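You operate a simulated robot arm through the tools that you are given. There is no shell and no other tool. Be economical: measure what you need, move in short steps, check, and stop when the job is done.

You run a simulated two-armed robot. Do the job below in one go: nothing can be reset, and whatever is moved stays where it is left.

JOB
Pick up the orange gauge with one hand, pass it to the other hand and put it on the gap in the top row. Take the small black ring on the wooden shelf beside the bins and put it away on the beige plate. Push the green drawer shut. Put the teal filter on the wooden table with the long grey block away in the black tray. Open the teal tray, take the tall black cap on the wooden table with the long grey block and put it away in the inside of the teal tray and shut the tray again. Put the closed carton on the wooden table with the long grey block away in the big carton on the floor. Any order will do. Set down upright: orange gauge, teal filter.

Only the result counts: the job must be done as asked and must still hold three seconds after the hand-in. Knocking over, shifting, dropping, spilling or breaking anything else fails it. A push-on lid holds only when it is set on centred and level and pressed home; a screw cap is set on level and turned clockwise until tight.

ROBOT AND FRAMES
Two 7-joint arms with fingered hands on one trunk, on a base that drives. Base frame: it is fixed to the floor where the robot stands at the start and does not move with it; the origin is under the middle of the robot, x ahead of it, y to its left, z up; the surface under the hand at the start is at about z = 954. Readings come in mm, degrees, newtons and seconds.
The left shoulder is at the start at [60, 126, 1280], the right one opposite. With the tool pointing down near the work surface each hand reaches from about 380 to 720 mm from the robot's upright axis, wherever it stands, measured 20 degrees to its own side. Places, roughly: beige plate (17x26 cm) [-9940, -8200, 860]; big carton on the floor [-700, -8900, 100]; black tray (34x22 cm) [-8060, -140, 700]; closed carton [-10250, -2000, 1000]; gap in the top row (27x19 cm) [180, -1220, 920]; green drawer [-8800, -500, 600]; inside of the teal tray [500, -5400, 1700]; orange gauge [500, 0, 1000]; small black ring (6x6x2 cm) [700, 100, 1000]; tall black cap (6x6x5 cm) [-10300, -1800, 900]; teal filter [-10250, -1750, 1000]; teal tray [500, -5400, 1700]. Payload 2.5 kg a hand.
The tool frame of a hand sits at the grasp point between the pads (the TCP): z along the fingers, y along the line on which they close. The tips reach 30 mm beyond it. Largest opening 104 mm; the body of the gripper starts 35 mm behind the TCP. The gripper is a hand of 5 fingers: y runs from the thumb to the fingers, the wrist lies at [-15, -104, -178] in the tool frame, and closing takes about 1.5 s.
Orientation is that of the tool frame in the base frame, as a unit quaternion [w, x, y, z]. With the fingers straight down and the wrist toward the robot, the tool's x, y and z point along [0, 1, 0], [1, 0, 0] and [0, 0, -1] of the base frame.

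CONTROLS
- The arms move only by the tool arm_command. It takes "left_deltas", "right_deltas" or both (then of equal length, played together; a hand with none holds still); each is a list of rows, each a list of 3 entries, a list of its own where there are three numbers: the turn, a rotation vector about the tool's x, y, z in units of 5 degrees (1.0 is 5 degrees), then the shift along the tool's x, y, z in units of 30 mm (1.0 is 30 mm), then the finger opening in mm, from 0 to 104. In form: [[[rx, ry, rz], [tx, ty, tz], fingers], ...]. A call has 1 to 12 rows; each row shifts and turns the commanded pose from where the row before left it, along the tool's axes as they then stand. A call with a number of a shift or a turn outside -1 to 1 is refused whole. A row lasts 0.2 s, in which the tool goes at most 50 mm and 8.6 degrees; a call with a longer step from one row to the next is refused whole, and so is a gripper value outside its range. A pose out of reach is approached as far as the arm can. The call stops where the force on the tool passes 40 N (or 10 N more than at its start, if that is more) or the arm is blocked; 0.2 s more then pass. Each finger travels about 153 mm/s and halts on what it meets, pressing with about 31 N; the grip force reading is that of the motor and also rises with nothing between the fingers. The clock runs only during rows and for 0.2 s after the last one: add rows that do not move to give the fingers time. The reply holds the time, the measured pose of the TCP, the force on the tool along the base axes, the opening and the grip force, in the units named above and with some noise, with the torque about the TCP (base axes, N m) and any sound that the robot's microphone picked up.
- Cameras (640 x 400 px; columns grow to the right, rows downward): "scene" is now at [125.8, 10.6, 1485.2]; the picture's right is [0.16, -0.99, 0.00], its down [-0.59, -0.09, -0.80] and it looks along [0.79, 0.13, -0.60] (base axes); focal length 257 px, centre (320, 200). "left" rides on the left gripper at [-80, -78, -141] in its tool frame; the picture's right is [-0.78, -0.30, 0.56], its down [0.53, -0.78, 0.33] and it looks along [0.33, 0.56, 0.76] (tool axes); focal length 247 px, centre (320, 200). "right" rides on the right gripper at [80, -78, -141] in its tool frame; the picture's right is [-0.78, 0.30, -0.56], its down [-0.54, -0.78, 0.33] and it looks along [-0.33, 0.56, 0.76] (tool axes); focal length 247 px, centre (320, 200). There is no depth. A picture from a camera that has moved, and an enlarged one, comes with that camera's place and axes in the base frame and with its lens.
- snapshot(camera): a new picture of that camera. No time passes.
- slide_trunk(by): slides the trunk up (or, below 0, down) by that many mm; the arms and the scene camera ride with it, the base frame stays. It gives what a move gives, with no picture.
- drive_base(legs): drives the robot by 1 to 6 legs, each [ahead, left, turn to the left] in mm, mm and degrees, along the robot's own axes; the way and the turn of a leg run together, so that a leg with both is an arc; at most 1500 mm and 180 degrees a leg. The arms and the cameras ride along, it lands a little off, and it stops where it bumps. It gives what a move gives.
- hand_shape(shape, hand): the hand has 5 fingers and takes this shape, open, in about a second: jaw (thumb against the fingers, like two jaws); tri (thumb and two fingers); tip (a fingertip pinch); poke (one finger out to press); point (the index stretched); flat (the hand flat); cup (the hand cupped); fist (a fist). The gripper value then closes the fingers along that shape, each until it touches; the sizes above hold for jaw. It gives what a move gives, with no picture.
- aim_head(pan, tilt): turns the head with the scene camera to pan (to the left, within 86 degrees either way) and tilt (down, from -29 to 69), counted from straight ahead of the robot. It gives what a move gives.
- enlarge(camera, box): a new picture of the part [left, top, right, bottom] of that camera's present view, enlarged. No time passes.
- hand_in(): hands the job in; it is judged then, once.

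Work in short steps. Places have to be worked out from the pictures, the camera data and where the tool is seen: move nearer, look again, correct. Check each grasp and each placing, and mend what went wrong. You have 207 turns and 190 pictures in all, those below and enlarged ones among them. Open the grippers and draw the arms clear of the work before you hand the job in, unless the task says otherwise; then end with one line.

The tools are called after ">>>" by a JSON object that holds its "method" and its "body". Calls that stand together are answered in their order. arm_command: Moves the arms, as the interface text tells. Its arguments: {"type":"object","properties":{"left_deltas":{"type":"array","items":{"type":"array"}},"right_deltas":{"type":"array","items":{"type":"array"}}},"required":[]} The other tools are called the same way: slide_trunk (by) slides the trunk up or down; hand_shape (shape, hand) gives the hand a shape; drive_base (legs) drives the base; aim_head (pan, tilt) turns the head that bears the scene camera; snapshot (camera) takes a picture; enlarge (camera, box) takes an enlarged picture of a part of a camera's view; hand_in () hands the job in.

At the start:

```text
time_s: 0.0
left_ee_pos: [417.8, 213.7, 1187.5]
left_ee_rot: [-0.001, 0.707, 0.707, 0.0]
left_contact_force: [-0.1, 0.7, 0.5]
left_moment: [0.01, 0.02, 0.01]
left_opening: 103.6
left_gripper_force: 0.0
left_shape: jaw
right_ee_pos: [476.8, -200.2, 1164.0]
right_ee_rot: [0.0, 0.707, 0.707, 0.0]
right_contact_force: [-0.7, 0.0, 0.5]
right_moment: [-0.02, -0.03, 0.01]
right_opening: 103.6
right_gripper_force: 0.0
right_shape: jaw
trunk travel left (down, up): [-675.0, 265.0]
robot x, y, heading: [-3.5, 0.2, 0.1]
head pan, tilt: [9.0, 36.9]
```

scene: 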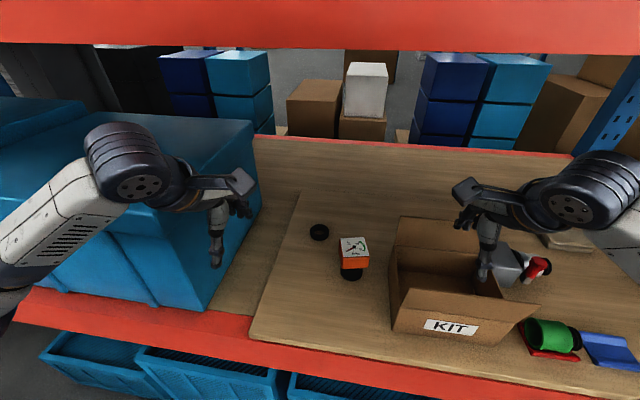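
right: 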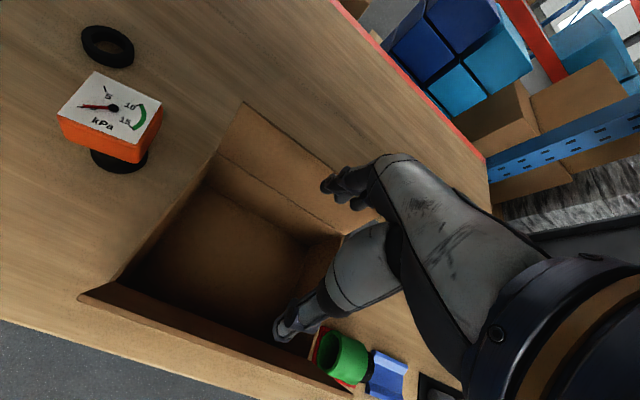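
left: 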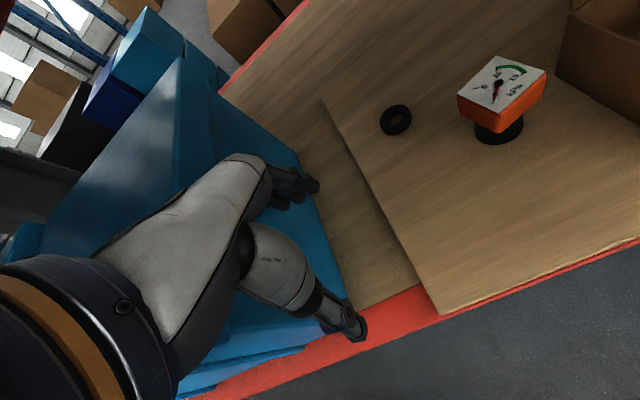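

The gauge looks to be near [545, 0] and the ring near [658, 102]. I'll look toward the gap on the right before handling anything.

>>> {"method": "aim_head", "body": {"pan": -75, "tilt": 30}}

>>> {"method": "snapshot", "body": {"camera": "scene"}}

>>> {"method": "enlarge", "body": {"camera": "left", "box": [340, 20, 640, 210]}}

```text
time_s: 1.6
left_ee_pos: [417.9, 212.9, 1187.8]
left_ee_rot: [-0.001, 0.708, 0.707, 0.0]
left_contact_force: [-0.9, 0.0, -0.3]
left_moment: [0.01, -0.01, -0.01]
left_opening: 103.8
left_gripper_force: 0.1
left_shape: jaw
right_ee_pos: [475.8, -199.5, 1164.5]
right_ee_rot: [0.0, 0.707, 0.707, 0.0]
right_contact_force: [0.4, 0.2, 0.8]
right_moment: [0.01, 0.01, 0.03]
right_opening: 103.7
right_gripper_force: 0.0
right_shape: jaw
trunk travel left (down, up): [-675.0, 265.0]
robot x, y, heading: [0.4, 1.7, -0.2]
head pan, tilt: [-75.0, 30.0]
```

```text
186 pictures are left
camera scene: at [63.4, -90.3, 1495.9], right [-0.97, -0.26, 0.0], down [-0.13, 0.48, -0.87], along [0.22, -0.84, -0.5], focal length 257 px, centre (320, 200)
```

scene: 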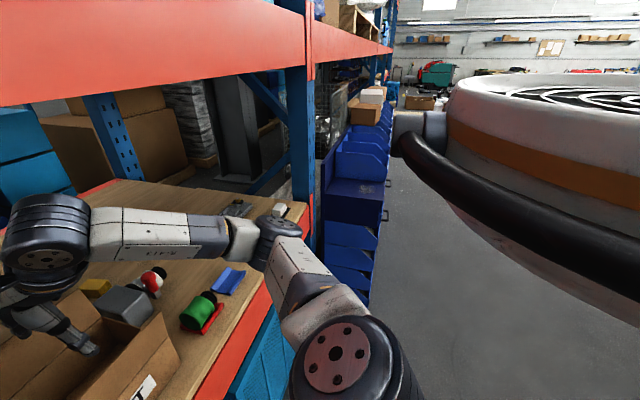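

```text
2.11 times, centred on (490, 115) of left
camera zoom: at [340.4, 132.7, 1327.8], right [-0.3, -0.78, -0.56], down [-0.78, 0.53, -0.33], along [0.56, 0.33, -0.76], focal length 520 px, centre (-38, 379)
```

zoom: 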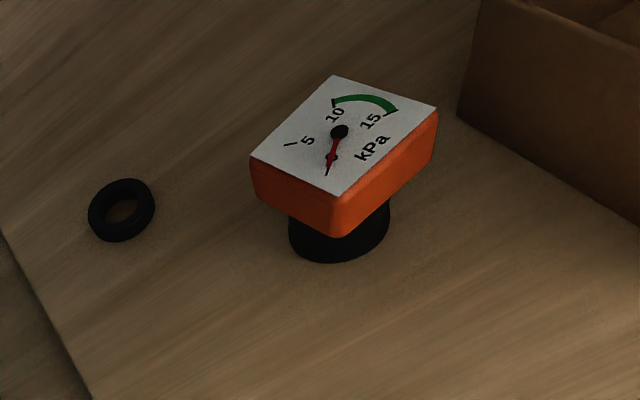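

The gauge looks like a 57 mm square head (z about 1010 to 1050) on a black stub, centred near [537, 0] and yawed about 13°. Before choosing the handover geometry I'll look closely at the fingers and at the gap.

>>> {"method": "enlarge", "body": {"camera": "scene", "box": [280, 60, 440, 260]}}

>>> {"method": "hand_shape", "body": {"hand": "left", "shape": "tip"}}

>>> {"method": "aim_head", "body": {"pan": 0, "tilt": 35}}

>>> {"method": "snapshot", "body": {"camera": "scene"}}

```text
2.00 times, centred on (360, 160) of scene
camera zoom: at [63.4, -90.3, 1495.9], right [-0.97, -0.26, 0.0], down [-0.13, 0.48, -0.87], along [0.22, -0.84, -0.5], focal length 514 px, centre (240, 280)
```

zoom: 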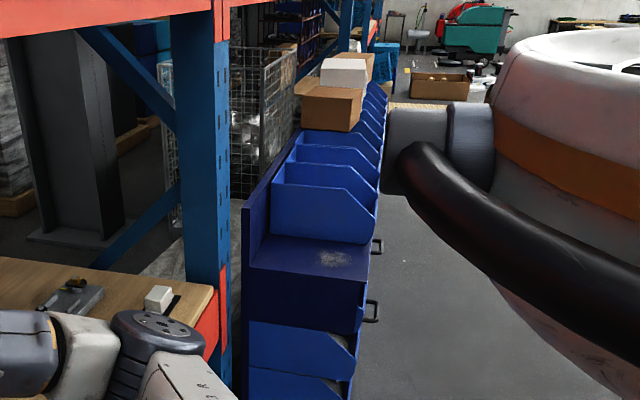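

```text
time_s: 2.5
left_ee_pos: [416.4, 213.5, 1187.4]
left_ee_rot: [0.0, 0.707, 0.708, 0.0]
left_contact_force: [0.8, -0.3, -0.5]
left_moment: [0.0, 0.01, 0.01]
left_opening: 104.0
left_gripper_force: 0.0
left_shape: tip
right_ee_pos: [476.4, -201.0, 1164.4]
right_ee_rot: [0.001, 0.707, 0.707, 0.0]
right_contact_force: [-0.5, -0.2, 0.2]
right_moment: [0.02, 0.01, 0.02]
right_opening: 103.8
right_gripper_force: 0.0
right_shape: jaw
trunk travel left (down, up): [-675.0, 265.0]
robot x, y, heading: [1.9, -3.0, 0.0]
head pan, tilt: [-75.0, 30.0]
```

```text
time_s: 4.0
left_ee_pos: [418.9, 212.9, 1187.3]
left_ee_rot: [0.0, 0.707, 0.707, 0.0]
left_contact_force: [0.9, -0.1, -0.3]
left_moment: [-0.01, 0.04, 0.0]
left_opening: 104.0
left_gripper_force: 0.0
left_shape: tip
right_ee_pos: [475.9, -200.0, 1165.0]
right_ee_rot: [0.0, 0.707, 0.707, 0.0]
right_contact_force: [0.4, -0.3, 0.4]
right_moment: [-0.02, 0.01, 0.04]
right_opening: 103.6
right_gripper_force: 0.2
right_shape: jaw
trunk travel left (down, up): [-675.0, 265.0]
robot x, y, heading: [2.1, -2.3, -0.1]
head pan, tilt: [0.0, 35.0]
```

```text
183 pictures are left
camera scene: at [128.0, -3.1, 1488.2], right [0.0, -1.0, 0.0], down [-0.57, 0.0, -0.82], along [0.82, 0.0, -0.57], focal length 257 px, centre (320, 200)
```

scene: 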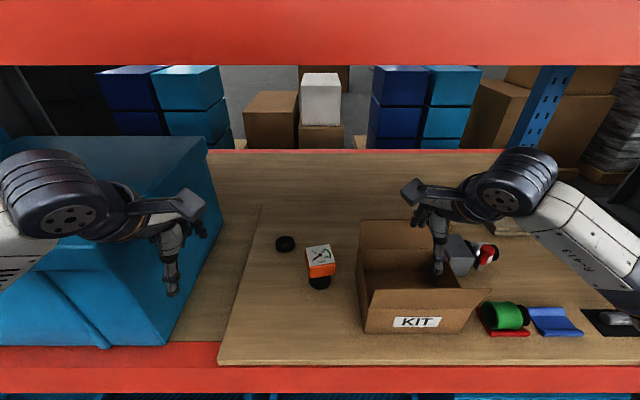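

The gap is an open cabinet top, free on the near side and above. I'll zoom in on both hands to compare the finger shapes.

>>> {"method": "enlarge", "body": {"camera": "scene", "box": [130, 170, 240, 310]}}

>>> {"method": "enlarge", "body": {"camera": "scene", "box": [390, 160, 500, 300]}}

```text
2.86 times, centred on (185, 240) of scene
camera zoom: at [128.0, -3.1, 1488.2], right [0.0, -1.0, 0.0], down [-0.57, 0.0, -0.82], along [0.82, 0.0, -0.57], focal length 734 px, centre (706, 86)
```

zoom: 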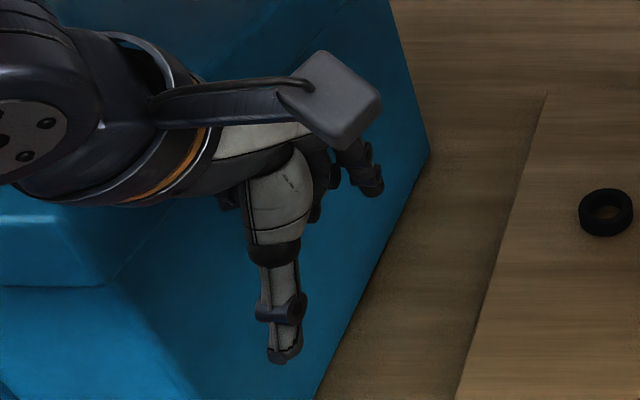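

```text
2.86 times, centred on (445, 230) of scene
camera zoom: at [128.0, -3.1, 1488.2], right [0.0, -1.0, 0.0], down [-0.57, 0.0, -0.82], along [0.82, 0.0, -0.57], focal length 734 px, centre (-37, 114)
```

zoom: 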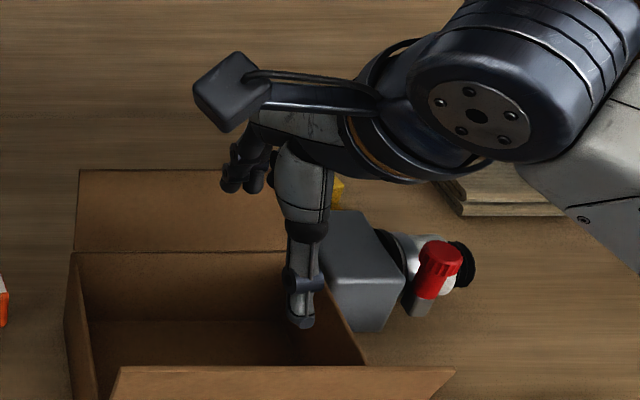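

The thumb is a single finger, so I'll use the left hand in the tip shape from above on the gauge's y-faces, with its wrist to the left. The right hand will then come in from the right, horizontally, on the x-faces. First I move the left hand over the gauge.

>>> {"method": "arm_command", "body": {"left_deltas": [[[0, 0, 0], [-0.89, 0.5, 0.1], 104], [[0, 0, 0], [-0.89, 0.5, 0.1], 104], [[0, 0, 0], [-0.89, 0.5, 0.1], 104], [[0, 0, 0], [-0.89, 0.5, 0.1], 104], [[0, 0, 0], [-0.89, 0.5, 0.1], 104], [[0, 0, 0], [-0.89, 0.5, 0.1], 104], [[0, 0, 0], [-0.89, 0.5, 0.1], 104], [[0, 0, 0], [-0.89, 0.5, 0.1], 104]]}}

>>> {"method": "arm_command", "body": {"left_deltas": [[[0, 0, 1], [0, 0, 0], 104], [[0, 0, 1], [0, 0, 0], 104], [[0, 0, 1], [0, 0, 0], 104], [[0, 0, 1], [0, 0, 0], 104], [[0, 0, 1], [0, 0, 0], 104], [[0, 0, 1], [0, 0, 0], 104], [[0, 0, 1], [0, 0, 0], 104], [[0, 0, 1], [0, 0, 0], 104], [[0, 0, 1], [0, 0, 0], 104], [[0, 0, 1], [0, 0, 0], 104], [[0, 0, 1], [0, 0, 0], 104], [[0, 0, 1], [0, 0, 0], 104]]}}

>>> {"method": "arm_command", "body": {"left_deltas": [[[0, 0, 1], [0, 0, 0], 104], [[0, 0, 1], [0, 0, 0], 104], [[0, 0, 1], [0, 0, 0], 104], [[0, 0, 0.4], [0, 0, 0], 104], [[0, 0, 0], [0, 0, 0], 104]]}}

>>> {"method": "snapshot", "body": {"camera": "right"}}

>>> {"method": "snapshot", "body": {"camera": "scene"}}

>>> {"method": "snapshot", "body": {"camera": "left"}}

```text
time_s: 5.8
left_ee_pos: [539.4, -1.3, 1161.9]
left_ee_rot: [-0.001, 0.707, 0.708, 0.0]
left_contact_force: [0.7, -0.6, 0.4]
left_moment: [0.02, -0.01, 0.03]
left_opening: 103.8
left_gripper_force: 0.0
left_shape: tip
right_ee_pos: [476.6, -200.8, 1163.5]
right_ee_rot: [0.0, 0.707, 0.707, 0.001]
right_contact_force: [-0.3, 0.5, -0.2]
right_moment: [0.02, -0.03, -0.04]
right_opening: 103.7
right_gripper_force: 0.1
right_shape: jaw
trunk travel left (down, up): [-675.0, 265.0]
robot x, y, heading: [0.1, -4.2, -0.1]
head pan, tilt: [0.0, 35.0]
```

```text
time_s: 8.3
left_ee_pos: [538.2, 0.3, 1163.8]
left_ee_rot: [0.0, 0.966, 0.258, 0.001]
left_contact_force: [-0.5, 0.3, 0.0]
left_moment: [0.02, 0.0, 0.02]
left_opening: 103.4
left_gripper_force: 0.1
left_shape: tip
right_ee_pos: [475.9, -200.5, 1163.6]
right_ee_rot: [0.0, 0.707, 0.707, 0.0]
right_contact_force: [-0.3, 0.1, 0.0]
right_moment: [0.0, 0.03, -0.01]
right_opening: 103.8
right_gripper_force: 0.1
right_shape: jaw
trunk travel left (down, up): [-675.0, 265.0]
robot x, y, heading: [-3.9, 2.3, -0.0]
head pan, tilt: [0.0, 35.0]
```

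```text
time_s: 9.6
left_ee_pos: [538.4, 0.9, 1162.8]
left_ee_rot: [0.0, 0.994, 0.113, 0.0]
left_contact_force: [-0.5, -0.5, 0.7]
left_moment: [0.01, -0.04, -0.02]
left_opening: 103.9
left_gripper_force: 0.1
left_shape: tip
right_ee_pos: [475.6, -200.3, 1164.3]
right_ee_rot: [0.0, 0.707, 0.707, -0.001]
right_contact_force: [-0.1, -0.5, -1.3]
right_moment: [0.02, -0.01, 0.0]
right_opening: 103.8
right_gripper_force: 0.1
right_shape: jaw
trunk travel left (down, up): [-675.0, 265.0]
robot x, y, heading: [2.0, -3.2, 0.2]
head pan, tilt: [0.0, 35.0]
```

```text
180 pictures are left
camera right: at [398.7, -120.9, 1304.7], right [0.3, -0.78, 0.56], down [-0.78, -0.54, -0.33], along [0.56, -0.33, -0.76], focal length 247 px, centre (320, 200)
```

right: 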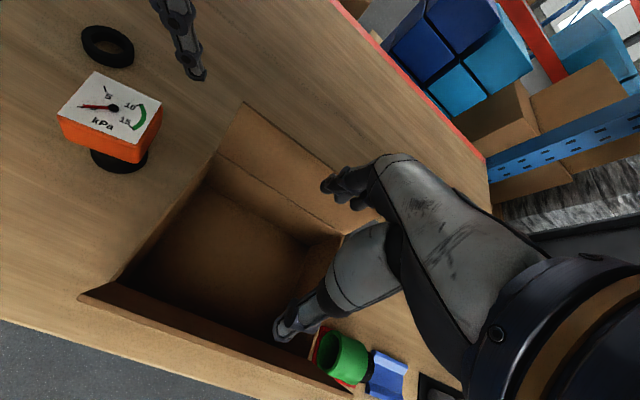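

```text
179 pictures are left
camera scene: at [128.0, -3.0, 1488.2], right [0.0, -1.0, 0.0], down [-0.57, 0.0, -0.82], along [0.82, 0.0, -0.57], focal length 257 px, centre (320, 200)
```

scene: 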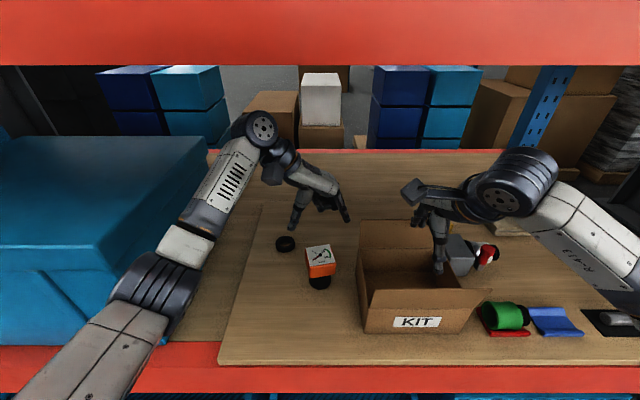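

```text
178 pictures are left
camera left: at [442.4, 57.2, 1304.3], right [-0.82, 0.11, -0.56], down [0.35, 0.88, -0.33], along [0.45, -0.47, -0.76], focal length 247 px, centre (320, 200)
```

left: 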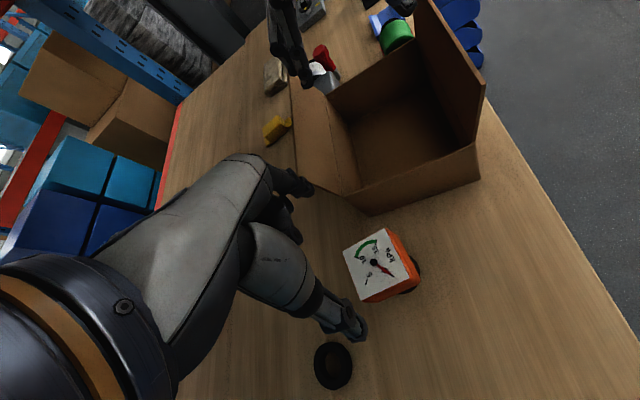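

The left fingers straddle the gauge with the correct yaw. Refined gauge centre is about [534, 0], so I shift 4 mm and descend to TCP z of about 1060.

>>> {"method": "arm_command", "body": {"left_deltas": [[[0, 0, 0], [-0.13, 0, 0.86], 104], [[0, 0, 0], [0, 0, 0.86], 104], [[0, 0, 0], [0, 0, 0.86], 104], [[0, 0, 0], [0, 0, 0.86], 104], [[0, 0, 0], [0, 0, 0], 104]]}}

>>> {"method": "enlarge", "body": {"camera": "scene", "box": [250, 180, 390, 310]}}

>>> {"method": "snapshot", "body": {"camera": "right"}}

```text
time_s: 10.8
left_ee_pos: [536.5, -3.9, 1057.5]
left_ee_rot: [0.0, 0.993, 0.115, 0.0]
left_contact_force: [-0.3, 0.4, -0.2]
left_moment: [0.02, 0.02, 0.02]
left_opening: 103.7
left_gripper_force: 0.1
left_shape: tip
right_ee_pos: [475.9, -199.6, 1164.3]
right_ee_rot: [-0.001, 0.707, 0.707, 0.001]
right_contact_force: [0.5, -0.4, -1.6]
right_moment: [0.02, -0.03, -0.03]
right_opening: 103.4
right_gripper_force: 0.1
right_shape: jaw
trunk travel left (down, up): [-675.0, 265.0]
robot x, y, heading: [-2.2, -1.5, 0.0]
head pan, tilt: [0.0, 35.0]
```

```text
3.08 times, centred on (320, 245) of scene
camera zoom: at [127.8, -3.0, 1488.2], right [0.0, -1.0, 0.0], down [-0.57, 0.0, -0.82], along [0.82, 0.0, -0.57], focal length 790 px, centre (320, 62)
```

zoom: 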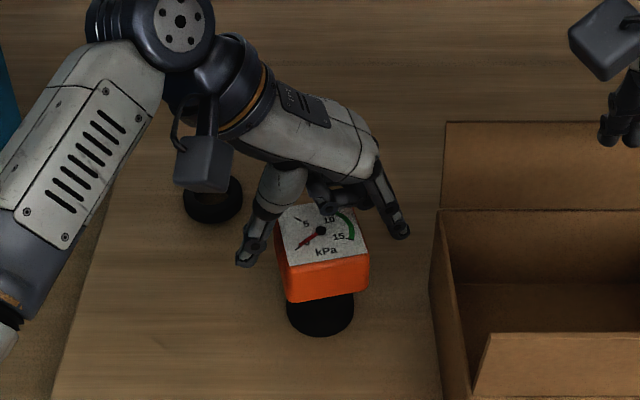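

```text
176 pictures are left
camera right: at [398.6, -120.9, 1304.8], right [0.3, -0.78, 0.56], down [-0.78, -0.54, -0.33], along [0.56, -0.33, -0.76], focal length 247 px, centre (320, 200)
```

right: 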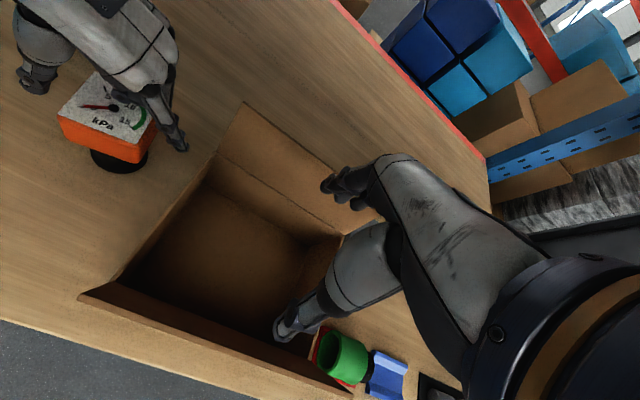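

The thumb and index bracket the head well, so I close the left hand.

>>> {"method": "arm_command", "body": {"left_deltas": [[[0, 0, 0], [0, 0, 0], 75], [[0, 0, 0], [0, 0, 0], 50], [[0, 0, 0], [0, 0, 0], 20], [[0, 0, 0], [0, 0, 0], 20], [[0, 0, 0], [0, 0, 0], 20], [[0, 0, 0], [0, 0, 0], 20], [[0, 0, 0], [0, 0, 0], 20]]}}

>>> {"method": "enlarge", "body": {"camera": "scene", "box": [250, 180, 390, 310]}}

```text
time_s: 12.3
left_ee_pos: [536.7, -2.5, 1057.4]
left_ee_rot: [0.0, 0.994, 0.113, 0.0]
left_contact_force: [0.1, -0.6, 0.4]
left_moment: [0.02, -0.03, -0.04]
left_opening: 56.6
left_gripper_force: 31.4
left_shape: tip
right_ee_pos: [476.4, -199.7, 1164.6]
right_ee_rot: [-0.001, 0.707, 0.707, 0.0]
right_contact_force: [-0.2, -0.1, 0.6]
right_moment: [-0.05, -0.01, 0.01]
right_opening: 103.6
right_gripper_force: 0.1
right_shape: jaw
trunk travel left (down, up): [-675.0, 265.0]
robot x, y, heading: [-0.3, 2.6, 0.0]
head pan, tilt: [0.0, 35.0]
```

```text
3.08 times, centred on (320, 245) of scene
camera zoom: at [128.1, -3.0, 1488.1], right [0.0, -1.0, 0.0], down [-0.57, 0.0, -0.82], along [0.82, 0.0, -0.57], focal length 790 px, centre (320, 62)
```

zoom: 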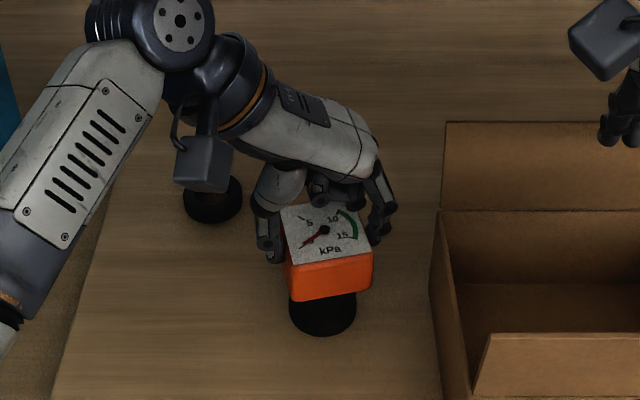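

The grip holds at 56.6 mm and 31 N. I lift about 150 mm, turning back 13° so the faces square up with the base. At the same time I start turning the right hand to point left.

>>> {"method": "arm_command", "body": {"left_deltas": [[[0, 0, 0], [0, 0, -0.5], 20], [[0, 0, 0], [0, 0, -0.9], 20], [[0, 0, 0], [0, 0, -0.9], 20], [[0, 0, 0], [0, 0, -0.9], 20], [[0, 0, 0], [0, 0, -0.9], 20], [[0, 0, 0], [0, 0, -0.9], 20], [[0, 0, 0.9], [0, 0, 0], 20], [[0, 0, 0.9], [0, 0, 0], 20], [[0, 0, 0.8], [0, 0, 0], 20]], "right_deltas": [[[0, 0, 0], [-0.9, -0.5, -0.9], 104], [[0, 0, 0], [-0.9, -0.5, -0.9], 104], [[0, 0, 0], [-0.9, -0.5, -0.5], 104], [[0, 0, 0], [-0.5, -0.5, 0], 104], [[0, 0.9, 0], [0, 0, 0], 104], [[0, 0.9, 0], [0, 0, 0], 104], [[0, 0.9, 0], [0, 0, 0], 104], [[0, 0.9, 0], [0, 0, 0], 104], [[0, 0.9, 0], [0, 0, 0], 104]]}}

>>> {"method": "snapshot", "body": {"camera": "scene"}}

```text
time_s: 14.3
left_ee_pos: [533.9, -1.4, 1210.2]
left_ee_rot: [0.0, 1.0, 0.0, 0.0]
left_contact_force: [-0.1, 0.2, -1.1]
left_moment: [0.03, -0.04, 0.01]
left_opening: 56.8
left_gripper_force: 30.9
left_shape: tip
right_ee_pos: [417.0, -296.8, 1232.9]
right_ee_rot: [-0.138, 0.694, 0.693, 0.139]
right_contact_force: [0.3, 0.0, 0.0]
right_moment: [0.02, -0.01, 0.0]
right_opening: 104.0
right_gripper_force: 0.0
right_shape: jaw
trunk travel left (down, up): [-675.0, 265.0]
robot x, y, heading: [0.7, 0.0, -0.3]
head pan, tilt: [0.0, 35.0]
```

```text
174 pictures are left
camera scene: at [128.1, -3.2, 1488.1], right [0.0, -1.0, 0.0], down [-0.57, 0.0, -0.82], along [0.82, 0.0, -0.57], focal length 257 px, centre (320, 200)
```

scene: 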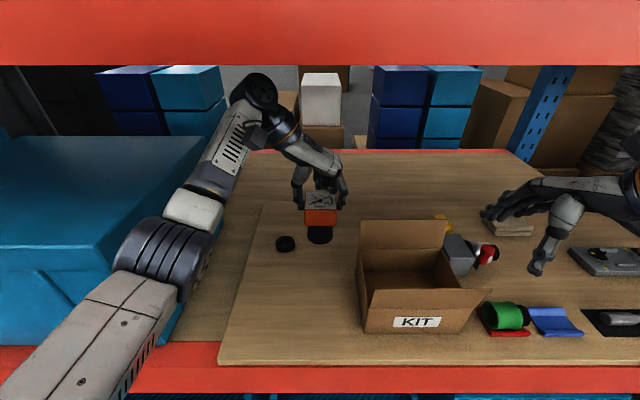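

The gauge is lifted and square, with its head centre now near z 1183. I set the right hand to tri, finish its turn to horizontal, and bring it to a staging point about 200 mm to the right of the gauge.

>>> {"method": "hand_shape", "body": {"hand": "right", "shape": "tri"}}

>>> {"method": "arm_command", "body": {"right_deltas": [[[0, 1, 0], [0, 0, 0], 104], [[0, 1, 0], [0, 0, 0], 104], [[0, 1, 0], [0, 0, 0], 104], [[0, 1, 0], [0, 0, 0], 104], [[0, 1, 0], [0, 0, 0], 104], [[0, 1, 0], [0, 0, 0], 104], [[0, 1, 0], [0, 0, 0], 104], [[0, 1, 0], [0, 0, 0], 104], [[0, 1, 0], [0, 0, 0], 104], [[0, 1, 0], [0, 0, 0], 104], [[0, 1, 0], [0, 0, 0], 104], [[0, 1, 0], [0, 0, 0], 104]]}}

>>> {"method": "arm_command", "body": {"right_deltas": [[[0, 0.75, 0], [0, 0, 0], 104], [[0, 0.75, 0], [0, 0, 0], 104], [[0, 0, 0], [-0.41, 0.78, 0.5], 104], [[0, 0, 0], [-0.41, 0.78, 0.5], 104], [[0, 0, 0], [-0.41, 0.78, 0.5], 104], [[0, 0, 0], [-0.41, 0.78, 0.5], 104], [[0, 0, 0], [-0.41, 0.78, 0.5], 104], [[0, 0, 0], [0, 0, 0], 104]]}}

>>> {"method": "snapshot", "body": {"camera": "scene"}}

>>> {"method": "snapshot", "body": {"camera": "right"}}

```text
time_s: 15.2
left_ee_pos: [535.4, 0.1, 1209.9]
left_ee_rot: [0.0, 1.0, 0.0, 0.0]
left_contact_force: [-0.1, 0.1, -2.1]
left_moment: [0.01, 0.0, 0.04]
left_opening: 56.6
left_gripper_force: 31.4
left_shape: tip
right_ee_pos: [416.9, -296.6, 1233.8]
right_ee_rot: [-0.138, 0.694, 0.693, 0.138]
right_contact_force: [0.2, -0.3, 0.3]
right_moment: [-0.01, -0.04, -0.02]
right_opening: 103.6
right_gripper_force: 0.0
right_shape: tri
trunk travel left (down, up): [-675.0, 265.0]
robot x, y, heading: [-0.5, -1.3, -0.0]
head pan, tilt: [0.0, 35.0]
```

```text
time_s: 17.9
left_ee_pos: [535.3, -0.8, 1209.4]
left_ee_rot: [0.001, 1.0, 0.0, 0.001]
left_contact_force: [0.8, -0.9, -1.5]
left_moment: [0.02, 0.01, -0.03]
left_opening: 56.7
left_gripper_force: 30.4
left_shape: tip
right_ee_pos: [410.2, -296.8, 1236.0]
right_ee_rot: [-0.467, 0.531, 0.531, 0.466]
right_contact_force: [0.0, -0.6, 0.0]
right_moment: [0.03, 0.01, -0.01]
right_opening: 103.6
right_gripper_force: 0.0
right_shape: tri
right hand out of reach, approached as far as the arm can: row 12
trunk travel left (down, up): [-675.0, 265.0]
robot x, y, heading: [-2.0, 0.3, 0.0]
head pan, tilt: [0.0, 35.0]
```

```text
time_s: 19.6
left_ee_pos: [534.8, -0.4, 1210.3]
left_ee_rot: [0.0, 1.0, -0.001, 0.0]
left_contact_force: [-0.8, 0.1, -1.8]
left_moment: [-0.02, 0.01, 0.01]
left_opening: 57.1
left_gripper_force: 30.7
left_shape: tip
right_ee_pos: [403.4, -244.0, 1248.7]
right_ee_rot: [0.501, -0.5, -0.499, -0.499]
right_contact_force: [0.1, 0.0, 0.1]
right_moment: [0.0, 0.02, 0.0]
right_opening: 103.4
right_gripper_force: 0.2
right_shape: tri
right hand out of reach, approached as far as the arm can: row 1, 2, 3, 4, 5, 6, 7
trunk travel left (down, up): [-675.0, 265.0]
robot x, y, heading: [0.3, -0.5, 0.2]
head pan, tilt: [0.0, 35.0]
```

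```text
173 pictures are left
camera scene: at [128.1, -3.1, 1488.1], right [0.0, -1.0, 0.0], down [-0.57, 0.0, -0.82], along [0.82, 0.0, -0.57], focal length 257 px, centre (320, 200)
```

scene: 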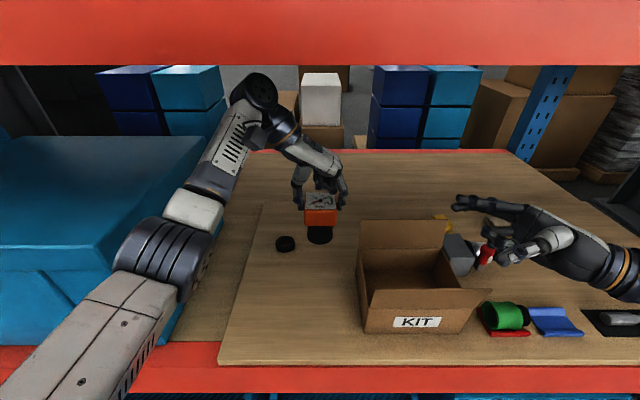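

```text
172 pictures are left
camera right: at [326.0, -386.5, 1328.0], right [0.29, -0.56, -0.78], down [-0.78, 0.33, -0.53], along [0.56, 0.76, -0.34], focal length 247 px, centre (320, 200)
```

right: 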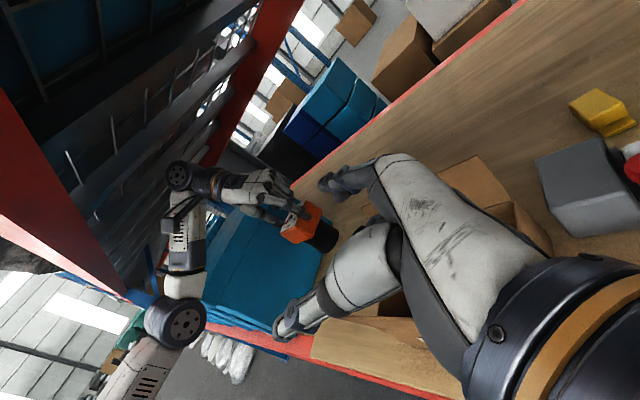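

The right hand has the correct orientation but can't reach that far forward. I'll bring the gauge to it instead: move the left hand back and right, and test how far left the right hand can reach from here.

>>> {"method": "arm_command", "body": {"left_deltas": [[[0, 0, 0], [-0.9, 0.3, -0.4], 20], [[0, 0, 0], [-0.9, 0.3, -0.4], 20], [[0, 0, 0], [-0.9, 0.3, -0.4], 20], [[0, 0, 0], [-0.9, 0.3, -0.4], 20], [[0, 0, 0], [0, 0, 0], 20]], "right_deltas": [[[0, 0, 0], [0, -0.9, 0], 104], [[0, 0, 0], [0, -0.9, 0], 104], [[0, 0, 0], [0, -0.9, 0], 104], [[0, 0, 0], [0, -0.9, 0], 104], [[0, 0, 0], [0, 0, 0], 104]]}}

```text
time_s: 20.9
left_ee_pos: [428.5, -37.1, 1258.3]
left_ee_rot: [0.001, 1.0, -0.001, -0.001]
left_contact_force: [0.1, 0.4, -1.6]
left_moment: [0.0, 0.01, 0.02]
left_opening: 56.9
left_gripper_force: 30.4
left_shape: tip
right_ee_pos: [292.2, -247.0, 1248.5]
right_ee_rot: [0.5, -0.5, -0.5, -0.5]
right_contact_force: [0.5, 1.1, 0.5]
right_moment: [0.0, 0.0, -0.02]
right_opening: 103.7
right_gripper_force: 0.1
right_shape: tri
trunk travel left (down, up): [-675.0, 265.0]
robot x, y, heading: [0.9, 5.5, 0.1]
head pan, tilt: [0.0, 35.0]
```

The commanded pose resyncs to the measured one, which helps. I'll try the right hand at about [400, -150, 1225], approaching by moving left first.

>>> {"method": "arm_command", "body": {"right_deltas": [[[0, 0, 0], [-0.2, 0.3, 0.9], 104], [[0, 0, 0], [-0.2, 0.3, 0.9], 104], [[0, 0, 0], [-0.2, 0.9, 0.6], 104], [[0, 0, 0], [-0.2, 0.9, 0.4], 104], [[0, 0, 0], [0, 0.9, 0.4], 104], [[0, 0, 0], [0, 0.3, 0], 104], [[0, 0, 0], [0, 0, 0], 104]]}}

>>> {"method": "snapshot", "body": {"camera": "scene"}}

```text
time_s: 22.4
left_ee_pos: [429.5, -37.3, 1258.3]
left_ee_rot: [0.001, 1.0, 0.0, 0.0]
left_contact_force: [0.3, -0.1, -0.7]
left_moment: [-0.01, -0.02, -0.03]
left_opening: 57.0
left_gripper_force: 31.5
left_shape: tip
right_ee_pos: [377.5, -159.4, 1245.9]
right_ee_rot: [-0.5, 0.5, 0.5, 0.5]
right_contact_force: [0.3, 0.9, -0.3]
right_moment: [-0.01, 0.0, 0.0]
right_opening: 104.0
right_gripper_force: 0.0
right_shape: tri
right hand out of reach, approached as far as the arm can: row 5, 6
trunk travel left (down, up): [-675.0, 265.0]
robot x, y, heading: [0.4, -1.4, -0.0]
head pan, tilt: [0.0, 35.0]
```

```text
171 pictures are left
camera scene: at [128.1, -2.9, 1488.1], right [0.0, -1.0, 0.0], down [-0.57, 0.0, -0.82], along [0.82, 0.0, -0.57], focal length 257 px, centre (320, 200)
```

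scene: 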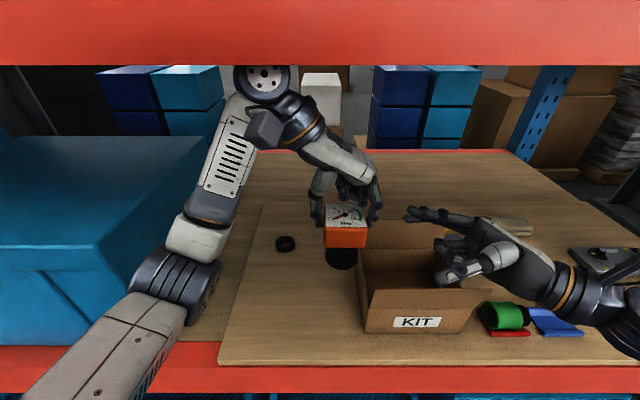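

The right hand's forward limit is about x 377 here. I'll bring the gauge to about [360, -80] with the left and line the right up at x 360, z 1226.

>>> {"method": "arm_command", "body": {"left_deltas": [[[0, 0, 0], [-0.8, 0, 0], 20], [[0, 0, 0], [-0.8, 0, 0], 20], [[0, 0, 0], [-0.7, 0.3, 0], 20], [[0, 0, 0], [0, 0.6, 0], 20], [[0, 0, 0], [0, 0.5, 0], 20], [[0, 0, 0], [0, 0, 0], 20]], "right_deltas": [[[0, 0, 0], [-0.3, -0.3, 0], 104], [[0, 0, 0], [-0.3, -0.28, 0], 104], [[0, 0, 0], [-0.06, 0, 0], 104], [[0, 0, 0], [0, 0, 0], 104], [[0, 0, 0], [0, 0, 0], 104], [[0, 0, 0], [0, 0, 0], 104]]}}

>>> {"method": "aim_head", "body": {"pan": -12, "tilt": 48}}

>>> {"method": "snapshot", "body": {"camera": "scene"}}

>>> {"method": "snapshot", "body": {"camera": "right"}}

```text
time_s: 23.9
left_ee_pos: [363.2, -69.9, 1252.6]
left_ee_rot: [0.005, 1.0, 0.004, -0.009]
left_contact_force: [0.9, 0.5, -1.6]
left_moment: [0.01, 0.04, 0.03]
left_opening: 56.9
left_gripper_force: 31.4
left_shape: tip
right_ee_pos: [362.5, -149.9, 1225.7]
right_ee_rot: [-0.499, 0.504, 0.502, 0.496]
right_contact_force: [0.0, 0.1, 0.1]
right_moment: [0.01, 0.03, 0.02]
right_opening: 103.8
right_gripper_force: 0.0
right_shape: tri
trunk travel left (down, up): [-675.0, 265.0]
robot x, y, heading: [-1.8, 0.5, -0.2]
head pan, tilt: [0.0, 35.0]
```

```text
time_s: 24.6
left_ee_pos: [362.5, -68.8, 1252.5]
left_ee_rot: [0.005, 1.0, 0.003, -0.009]
left_contact_force: [0.5, -0.4, -0.9]
left_moment: [-0.01, 0.06, -0.01]
left_opening: 57.0
left_gripper_force: 31.3
left_shape: tip
right_ee_pos: [362.1, -151.1, 1227.6]
right_ee_rot: [-0.499, 0.504, 0.501, 0.496]
right_contact_force: [-0.9, -0.6, -0.1]
right_moment: [0.02, 0.0, 0.0]
right_opening: 104.0
right_gripper_force: 0.1
right_shape: tri
trunk travel left (down, up): [-675.0, 265.0]
robot x, y, heading: [-4.2, -1.3, 0.1]
head pan, tilt: [-12.0, 48.0]
```

```text
170 pictures are left
camera scene: at [120.4, -7.0, 1468.6], right [-0.21, -0.98, 0.01], down [-0.73, 0.15, -0.67], along [0.65, -0.15, -0.74], focal length 257 px, centre (320, 200)
```

scene: 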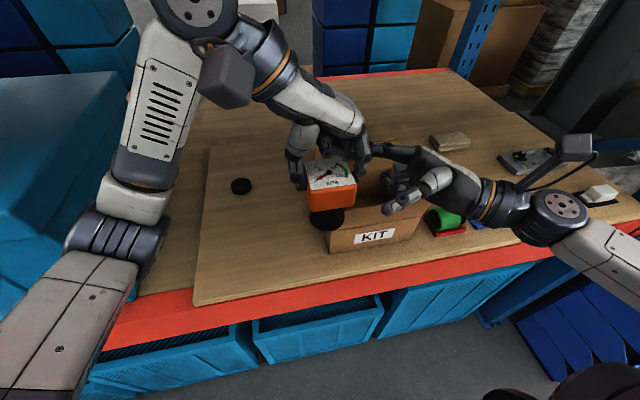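

```text
169 pictures are left
camera right: at [284.8, -292.2, 1307.3], right [0.29, -0.56, -0.77], down [-0.78, 0.33, -0.54], along [0.55, 0.76, -0.34], focal length 247 px, centre (320, 200)
```

right: 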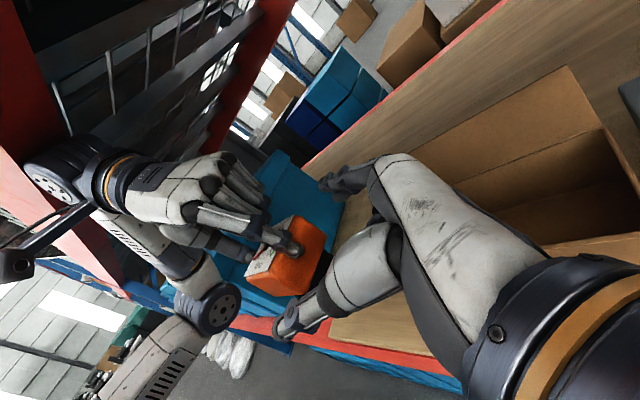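

I zoom in to check clearance between the fingers.

>>> {"method": "enlarge", "body": {"camera": "scene", "box": [270, 110, 470, 240]}}

>>> {"method": "enlarge", "body": {"camera": "right", "box": [180, 140, 400, 350]}}

```text
3.08 times, centred on (370, 175) of scene
camera zoom: at [120.4, -7.0, 1468.6], right [-0.21, -0.98, 0.01], down [-0.73, 0.15, -0.67], along [0.65, -0.15, -0.74], focal length 790 px, centre (166, 277)
```

zoom: 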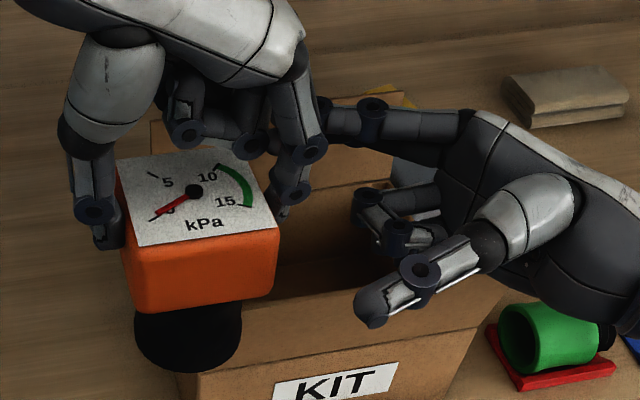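

```text
1.90 times, centred on (290, 245) of right
camera zoom: at [284.8, -292.2, 1307.3], right [0.29, -0.56, -0.77], down [-0.78, 0.33, -0.54], along [0.55, 0.76, -0.34], focal length 470 px, centre (377, 114)
```

zoom: 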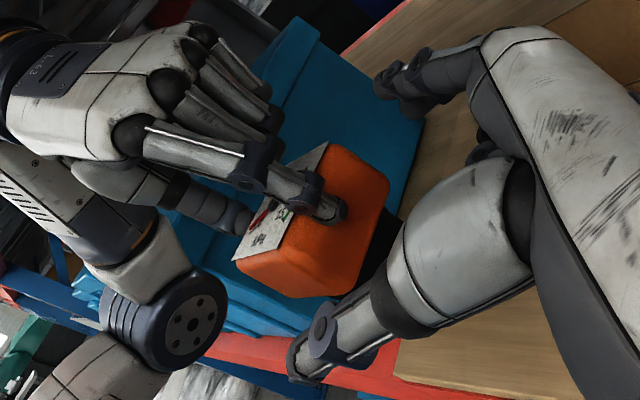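

The left index covers only the upper half of the right-hand face, leaving the lower half clear. I lower the right hand about 15 mm and slide in to about 20 mm short of the gauge centre.

>>> {"method": "arm_command", "body": {"right_deltas": [[[0, 0, 0], [-0.5, 0, 0], 104], [[0, 0, 0], [0, 0, 0.5], 104], [[0, 0, 0], [0, 0, 0.5], 104], [[0, 0, 0], [0, 0, 0.5], 104], [[0, 0, 0], [0, 0, 0.4], 104], [[0, 0, 0], [0, 0, 0], 104]]}}

>>> {"method": "enlarge", "body": {"camera": "scene", "box": [270, 110, 470, 240]}}

>>> {"method": "enlarge", "body": {"camera": "right", "box": [180, 140, 400, 350]}}

```text
time_s: 26.0
left_ee_pos: [361.4, -70.5, 1252.1]
left_ee_rot: [0.004, 1.0, 0.002, -0.011]
left_contact_force: [-4.8, 6.0, -1.6]
left_moment: [0.07, 0.04, 0.1]
left_opening: 56.1
left_gripper_force: 31.4
left_shape: tip
right_ee_pos: [343.1, -109.5, 1233.1]
right_ee_rot: [-0.499, 0.506, 0.5, 0.495]
right_contact_force: [4.7, -5.5, -1.0]
right_moment: [0.06, 0.09, -0.39]
right_opening: 104.2
right_gripper_force: 0.1
right_shape: tri
right hand out of reach, approached as far as the arm can: row 1, 2, 3, 4, 5
trunk travel left (down, up): [-675.0, 265.0]
robot x, y, heading: [4.1, -0.6, -0.3]
head pan, tilt: [-12.0, 48.0]
```

```text
3.08 times, centred on (370, 175) of scene
camera zoom: at [120.6, -8.0, 1468.7], right [-0.21, -0.98, 0.01], down [-0.73, 0.15, -0.67], along [0.65, -0.15, -0.74], focal length 790 px, centre (166, 277)
```

zoom: 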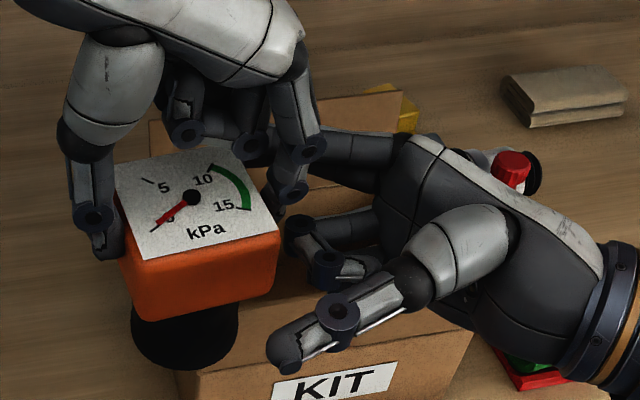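

```text
1.90 times, centred on (290, 245) of right
camera zoom: at [265.6, -249.7, 1314.2], right [0.29, -0.57, -0.77], down [-0.78, 0.33, -0.53], along [0.56, 0.75, -0.35], focal length 470 px, centre (377, 114)
```

zoom: 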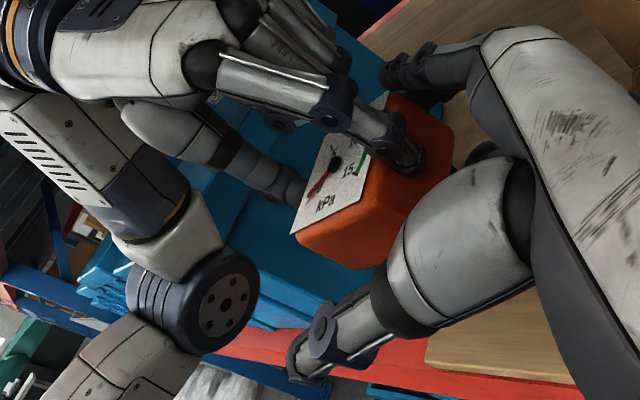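

The right hand is at its joint limit here and is lightly touching the left. I'll back it out and change method. The gauge goes back on the board, then the left regrips it tilted from the left on the x-faces, so the right can take it tilted from the right, with the two index fingers side by side in a V.

>>> {"method": "arm_command", "body": {"right_deltas": [[[0, 0, 0], [0, 0, -0.8], 104], [[0, 0, 0], [0, 0, -0.9], 104], [[0, 0, 0], [0, 0, -0.9], 104], [[0, -1, 0], [0, 0, -0.9], 104], [[0, -1, 0], [0, 0, 0], 104], [[0, -1, 0], [0, 0, 0], 104], [[0, -1, 0], [0, 0, 0], 104], [[0, -1, 0], [0, 0, 0], 104], [[0, -1, 0], [0, 0, 0], 104], [[0, -1, 0], [0, 0, 0], 104], [[0, -1, 0], [0, 0, 0], 104], [[0, -1, 0], [0, 0, 0], 104]]}}

>>> {"method": "arm_command", "body": {"left_deltas": [[[0, 0, 0], [0.62, -0.38, 0.5], 20], [[0, 0, 0], [0.62, -0.38, 0.5], 20], [[0, 0, 0], [0.62, -0.38, 0.5], 20], [[0, 0, 0], [0.62, -0.38, 0.5], 20], [[0, 0, 0], [0.62, -0.38, 0.5], 20], [[0, 0, 0], [0.62, -0.38, 0.5], 20], [[0, 0, 0], [0.62, -0.38, 0.5], 20], [[0, 0, 0], [0.62, -0.38, 0.5], 20], [[0, 0, 0], [0, 0, 0], 20]]}}

>>> {"method": "snapshot", "body": {"camera": "scene"}}

```text
time_s: 28.6
left_ee_pos: [361.9, -71.8, 1252.0]
left_ee_rot: [0.004, 1.0, 0.002, -0.011]
left_contact_force: [-0.2, 0.1, -0.9]
left_moment: [-0.03, 0.01, 0.04]
left_opening: 56.5
left_gripper_force: 31.1
left_shape: tip
right_ee_pos: [342.8, -213.9, 1232.6]
right_ee_rot: [-0.269, 0.655, 0.654, 0.266]
right_contact_force: [-0.9, -0.2, 0.0]
right_moment: [-0.03, 0.01, 0.0]
right_opening: 103.8
right_gripper_force: 0.0
right_shape: tri
trunk travel left (down, up): [-675.0, 265.0]
robot x, y, heading: [-0.8, -2.4, 0.2]
head pan, tilt: [-12.0, 48.0]
```

```text
time_s: 30.6
left_ee_pos: [507.5, 10.2, 1137.5]
left_ee_rot: [-0.001, 1.0, 0.0, 0.001]
left_contact_force: [-0.5, -1.3, -2.2]
left_moment: [0.03, -0.02, 0.04]
left_opening: 56.2
left_gripper_force: 30.1
left_shape: tip
right_ee_pos: [338.3, -223.3, 1232.6]
right_ee_rot: [-0.271, 0.653, 0.653, 0.27]
right_contact_force: [-0.9, -0.6, 0.4]
right_moment: [0.01, 0.01, 0.02]
right_opening: 104.0
right_gripper_force: 0.1
right_shape: tri
trunk travel left (down, up): [-675.0, 265.0]
robot x, y, heading: [-1.9, -1.4, -0.1]
head pan, tilt: [-12.0, 48.0]
```

```text
164 pictures are left
camera scene: at [116.9, -19.5, 1469.1], right [-0.21, -0.98, 0.0], down [-0.73, 0.15, -0.67], along [0.65, -0.14, -0.74], focal length 257 px, centre (320, 200)
```

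scene: 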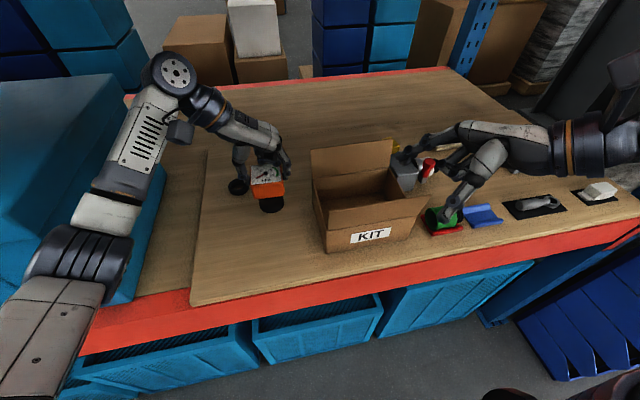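

The gauge hangs level over free board. I lower it gently until it touches, expected at TCP z of about 1057.

>>> {"method": "arm_command", "body": {"left_deltas": [[[0, 0, 0], [0, 0, 0.8], 20], [[0, 0, 0], [0, 0, 0.8], 20], [[0, 0, 0], [0, 0, 0.7], 20], [[0, 0, 0], [0, 0, 0.15], 20], [[0, 0, 0], [0, 0, 0.1], 20], [[0, 0, 0], [0, 0, 0.08], 20], [[0, 0, 0], [0, 0, 0], 20]]}}

>>> {"method": "enlarge", "body": {"camera": "scene", "box": [200, 120, 340, 240]}}

```text
time_s: 32.2
left_ee_pos: [505.3, 13.4, 1058.5]
left_ee_rot: [0.0, 1.0, 0.0, 0.0]
left_contact_force: [0.2, 0.0, -1.8]
left_moment: [-0.01, -0.01, -0.01]
left_opening: 56.3
left_gripper_force: 31.4
left_shape: tip
right_ee_pos: [337.9, -224.2, 1231.5]
right_ee_rot: [-0.271, 0.653, 0.654, 0.271]
right_contact_force: [-0.9, -0.2, 0.3]
right_moment: [0.02, 0.0, -0.01]
right_opening: 104.0
right_gripper_force: 0.0
right_shape: tri
trunk travel left (down, up): [-675.0, 265.0]
robot x, y, heading: [4.9, -1.7, -0.1]
head pan, tilt: [-12.0, 48.0]
```

```text
3.33 times, centred on (270, 180) of scene
camera zoom: at [117.1, -19.4, 1469.1], right [-0.21, -0.98, 0.0], down [-0.73, 0.15, -0.67], along [0.65, -0.14, -0.74], focal length 856 px, centre (487, 267)
```

zoom: 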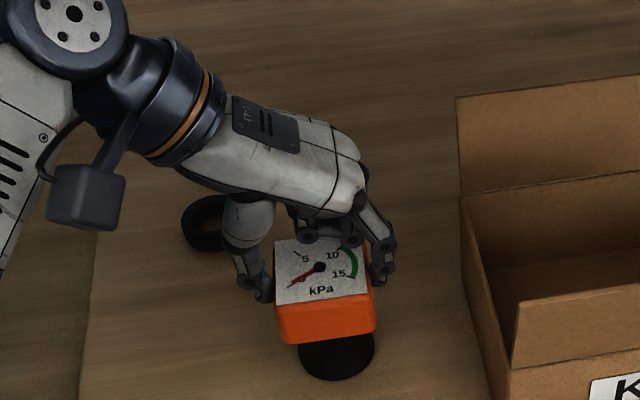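

There's no contact yet, since the weight is still on the hand. I continue down in 1.5 mm steps.

>>> {"method": "arm_command", "body": {"left_deltas": [[[0, 0, 0], [0, 0, 0.05], 20], [[0, 0, 0], [0, 0, 0.05], 20], [[0, 0, 0], [0, 0, 0.05], 20], [[0, 0, 0], [0, 0, 0], 20]]}}

```text
time_s: 33.2
left_ee_pos: [505.9, 13.6, 1056.8]
left_ee_rot: [0.001, 1.0, 0.0, 0.001]
left_contact_force: [-0.3, 2.5, 6.9]
left_moment: [0.09, 0.01, 0.01]
left_opening: 56.5
left_gripper_force: 31.2
left_shape: tip
right_ee_pos: [339.3, -223.1, 1232.5]
right_ee_rot: [-0.271, 0.653, 0.653, 0.271]
right_contact_force: [0.8, 0.0, -0.3]
right_moment: [0.01, -0.03, 0.02]
right_opening: 104.0
right_gripper_force: 0.1
right_shape: tri
trunk travel left (down, up): [-675.0, 265.0]
robot x, y, heading: [-2.1, -1.6, -0.2]
head pan, tilt: [-12.0, 48.0]
```

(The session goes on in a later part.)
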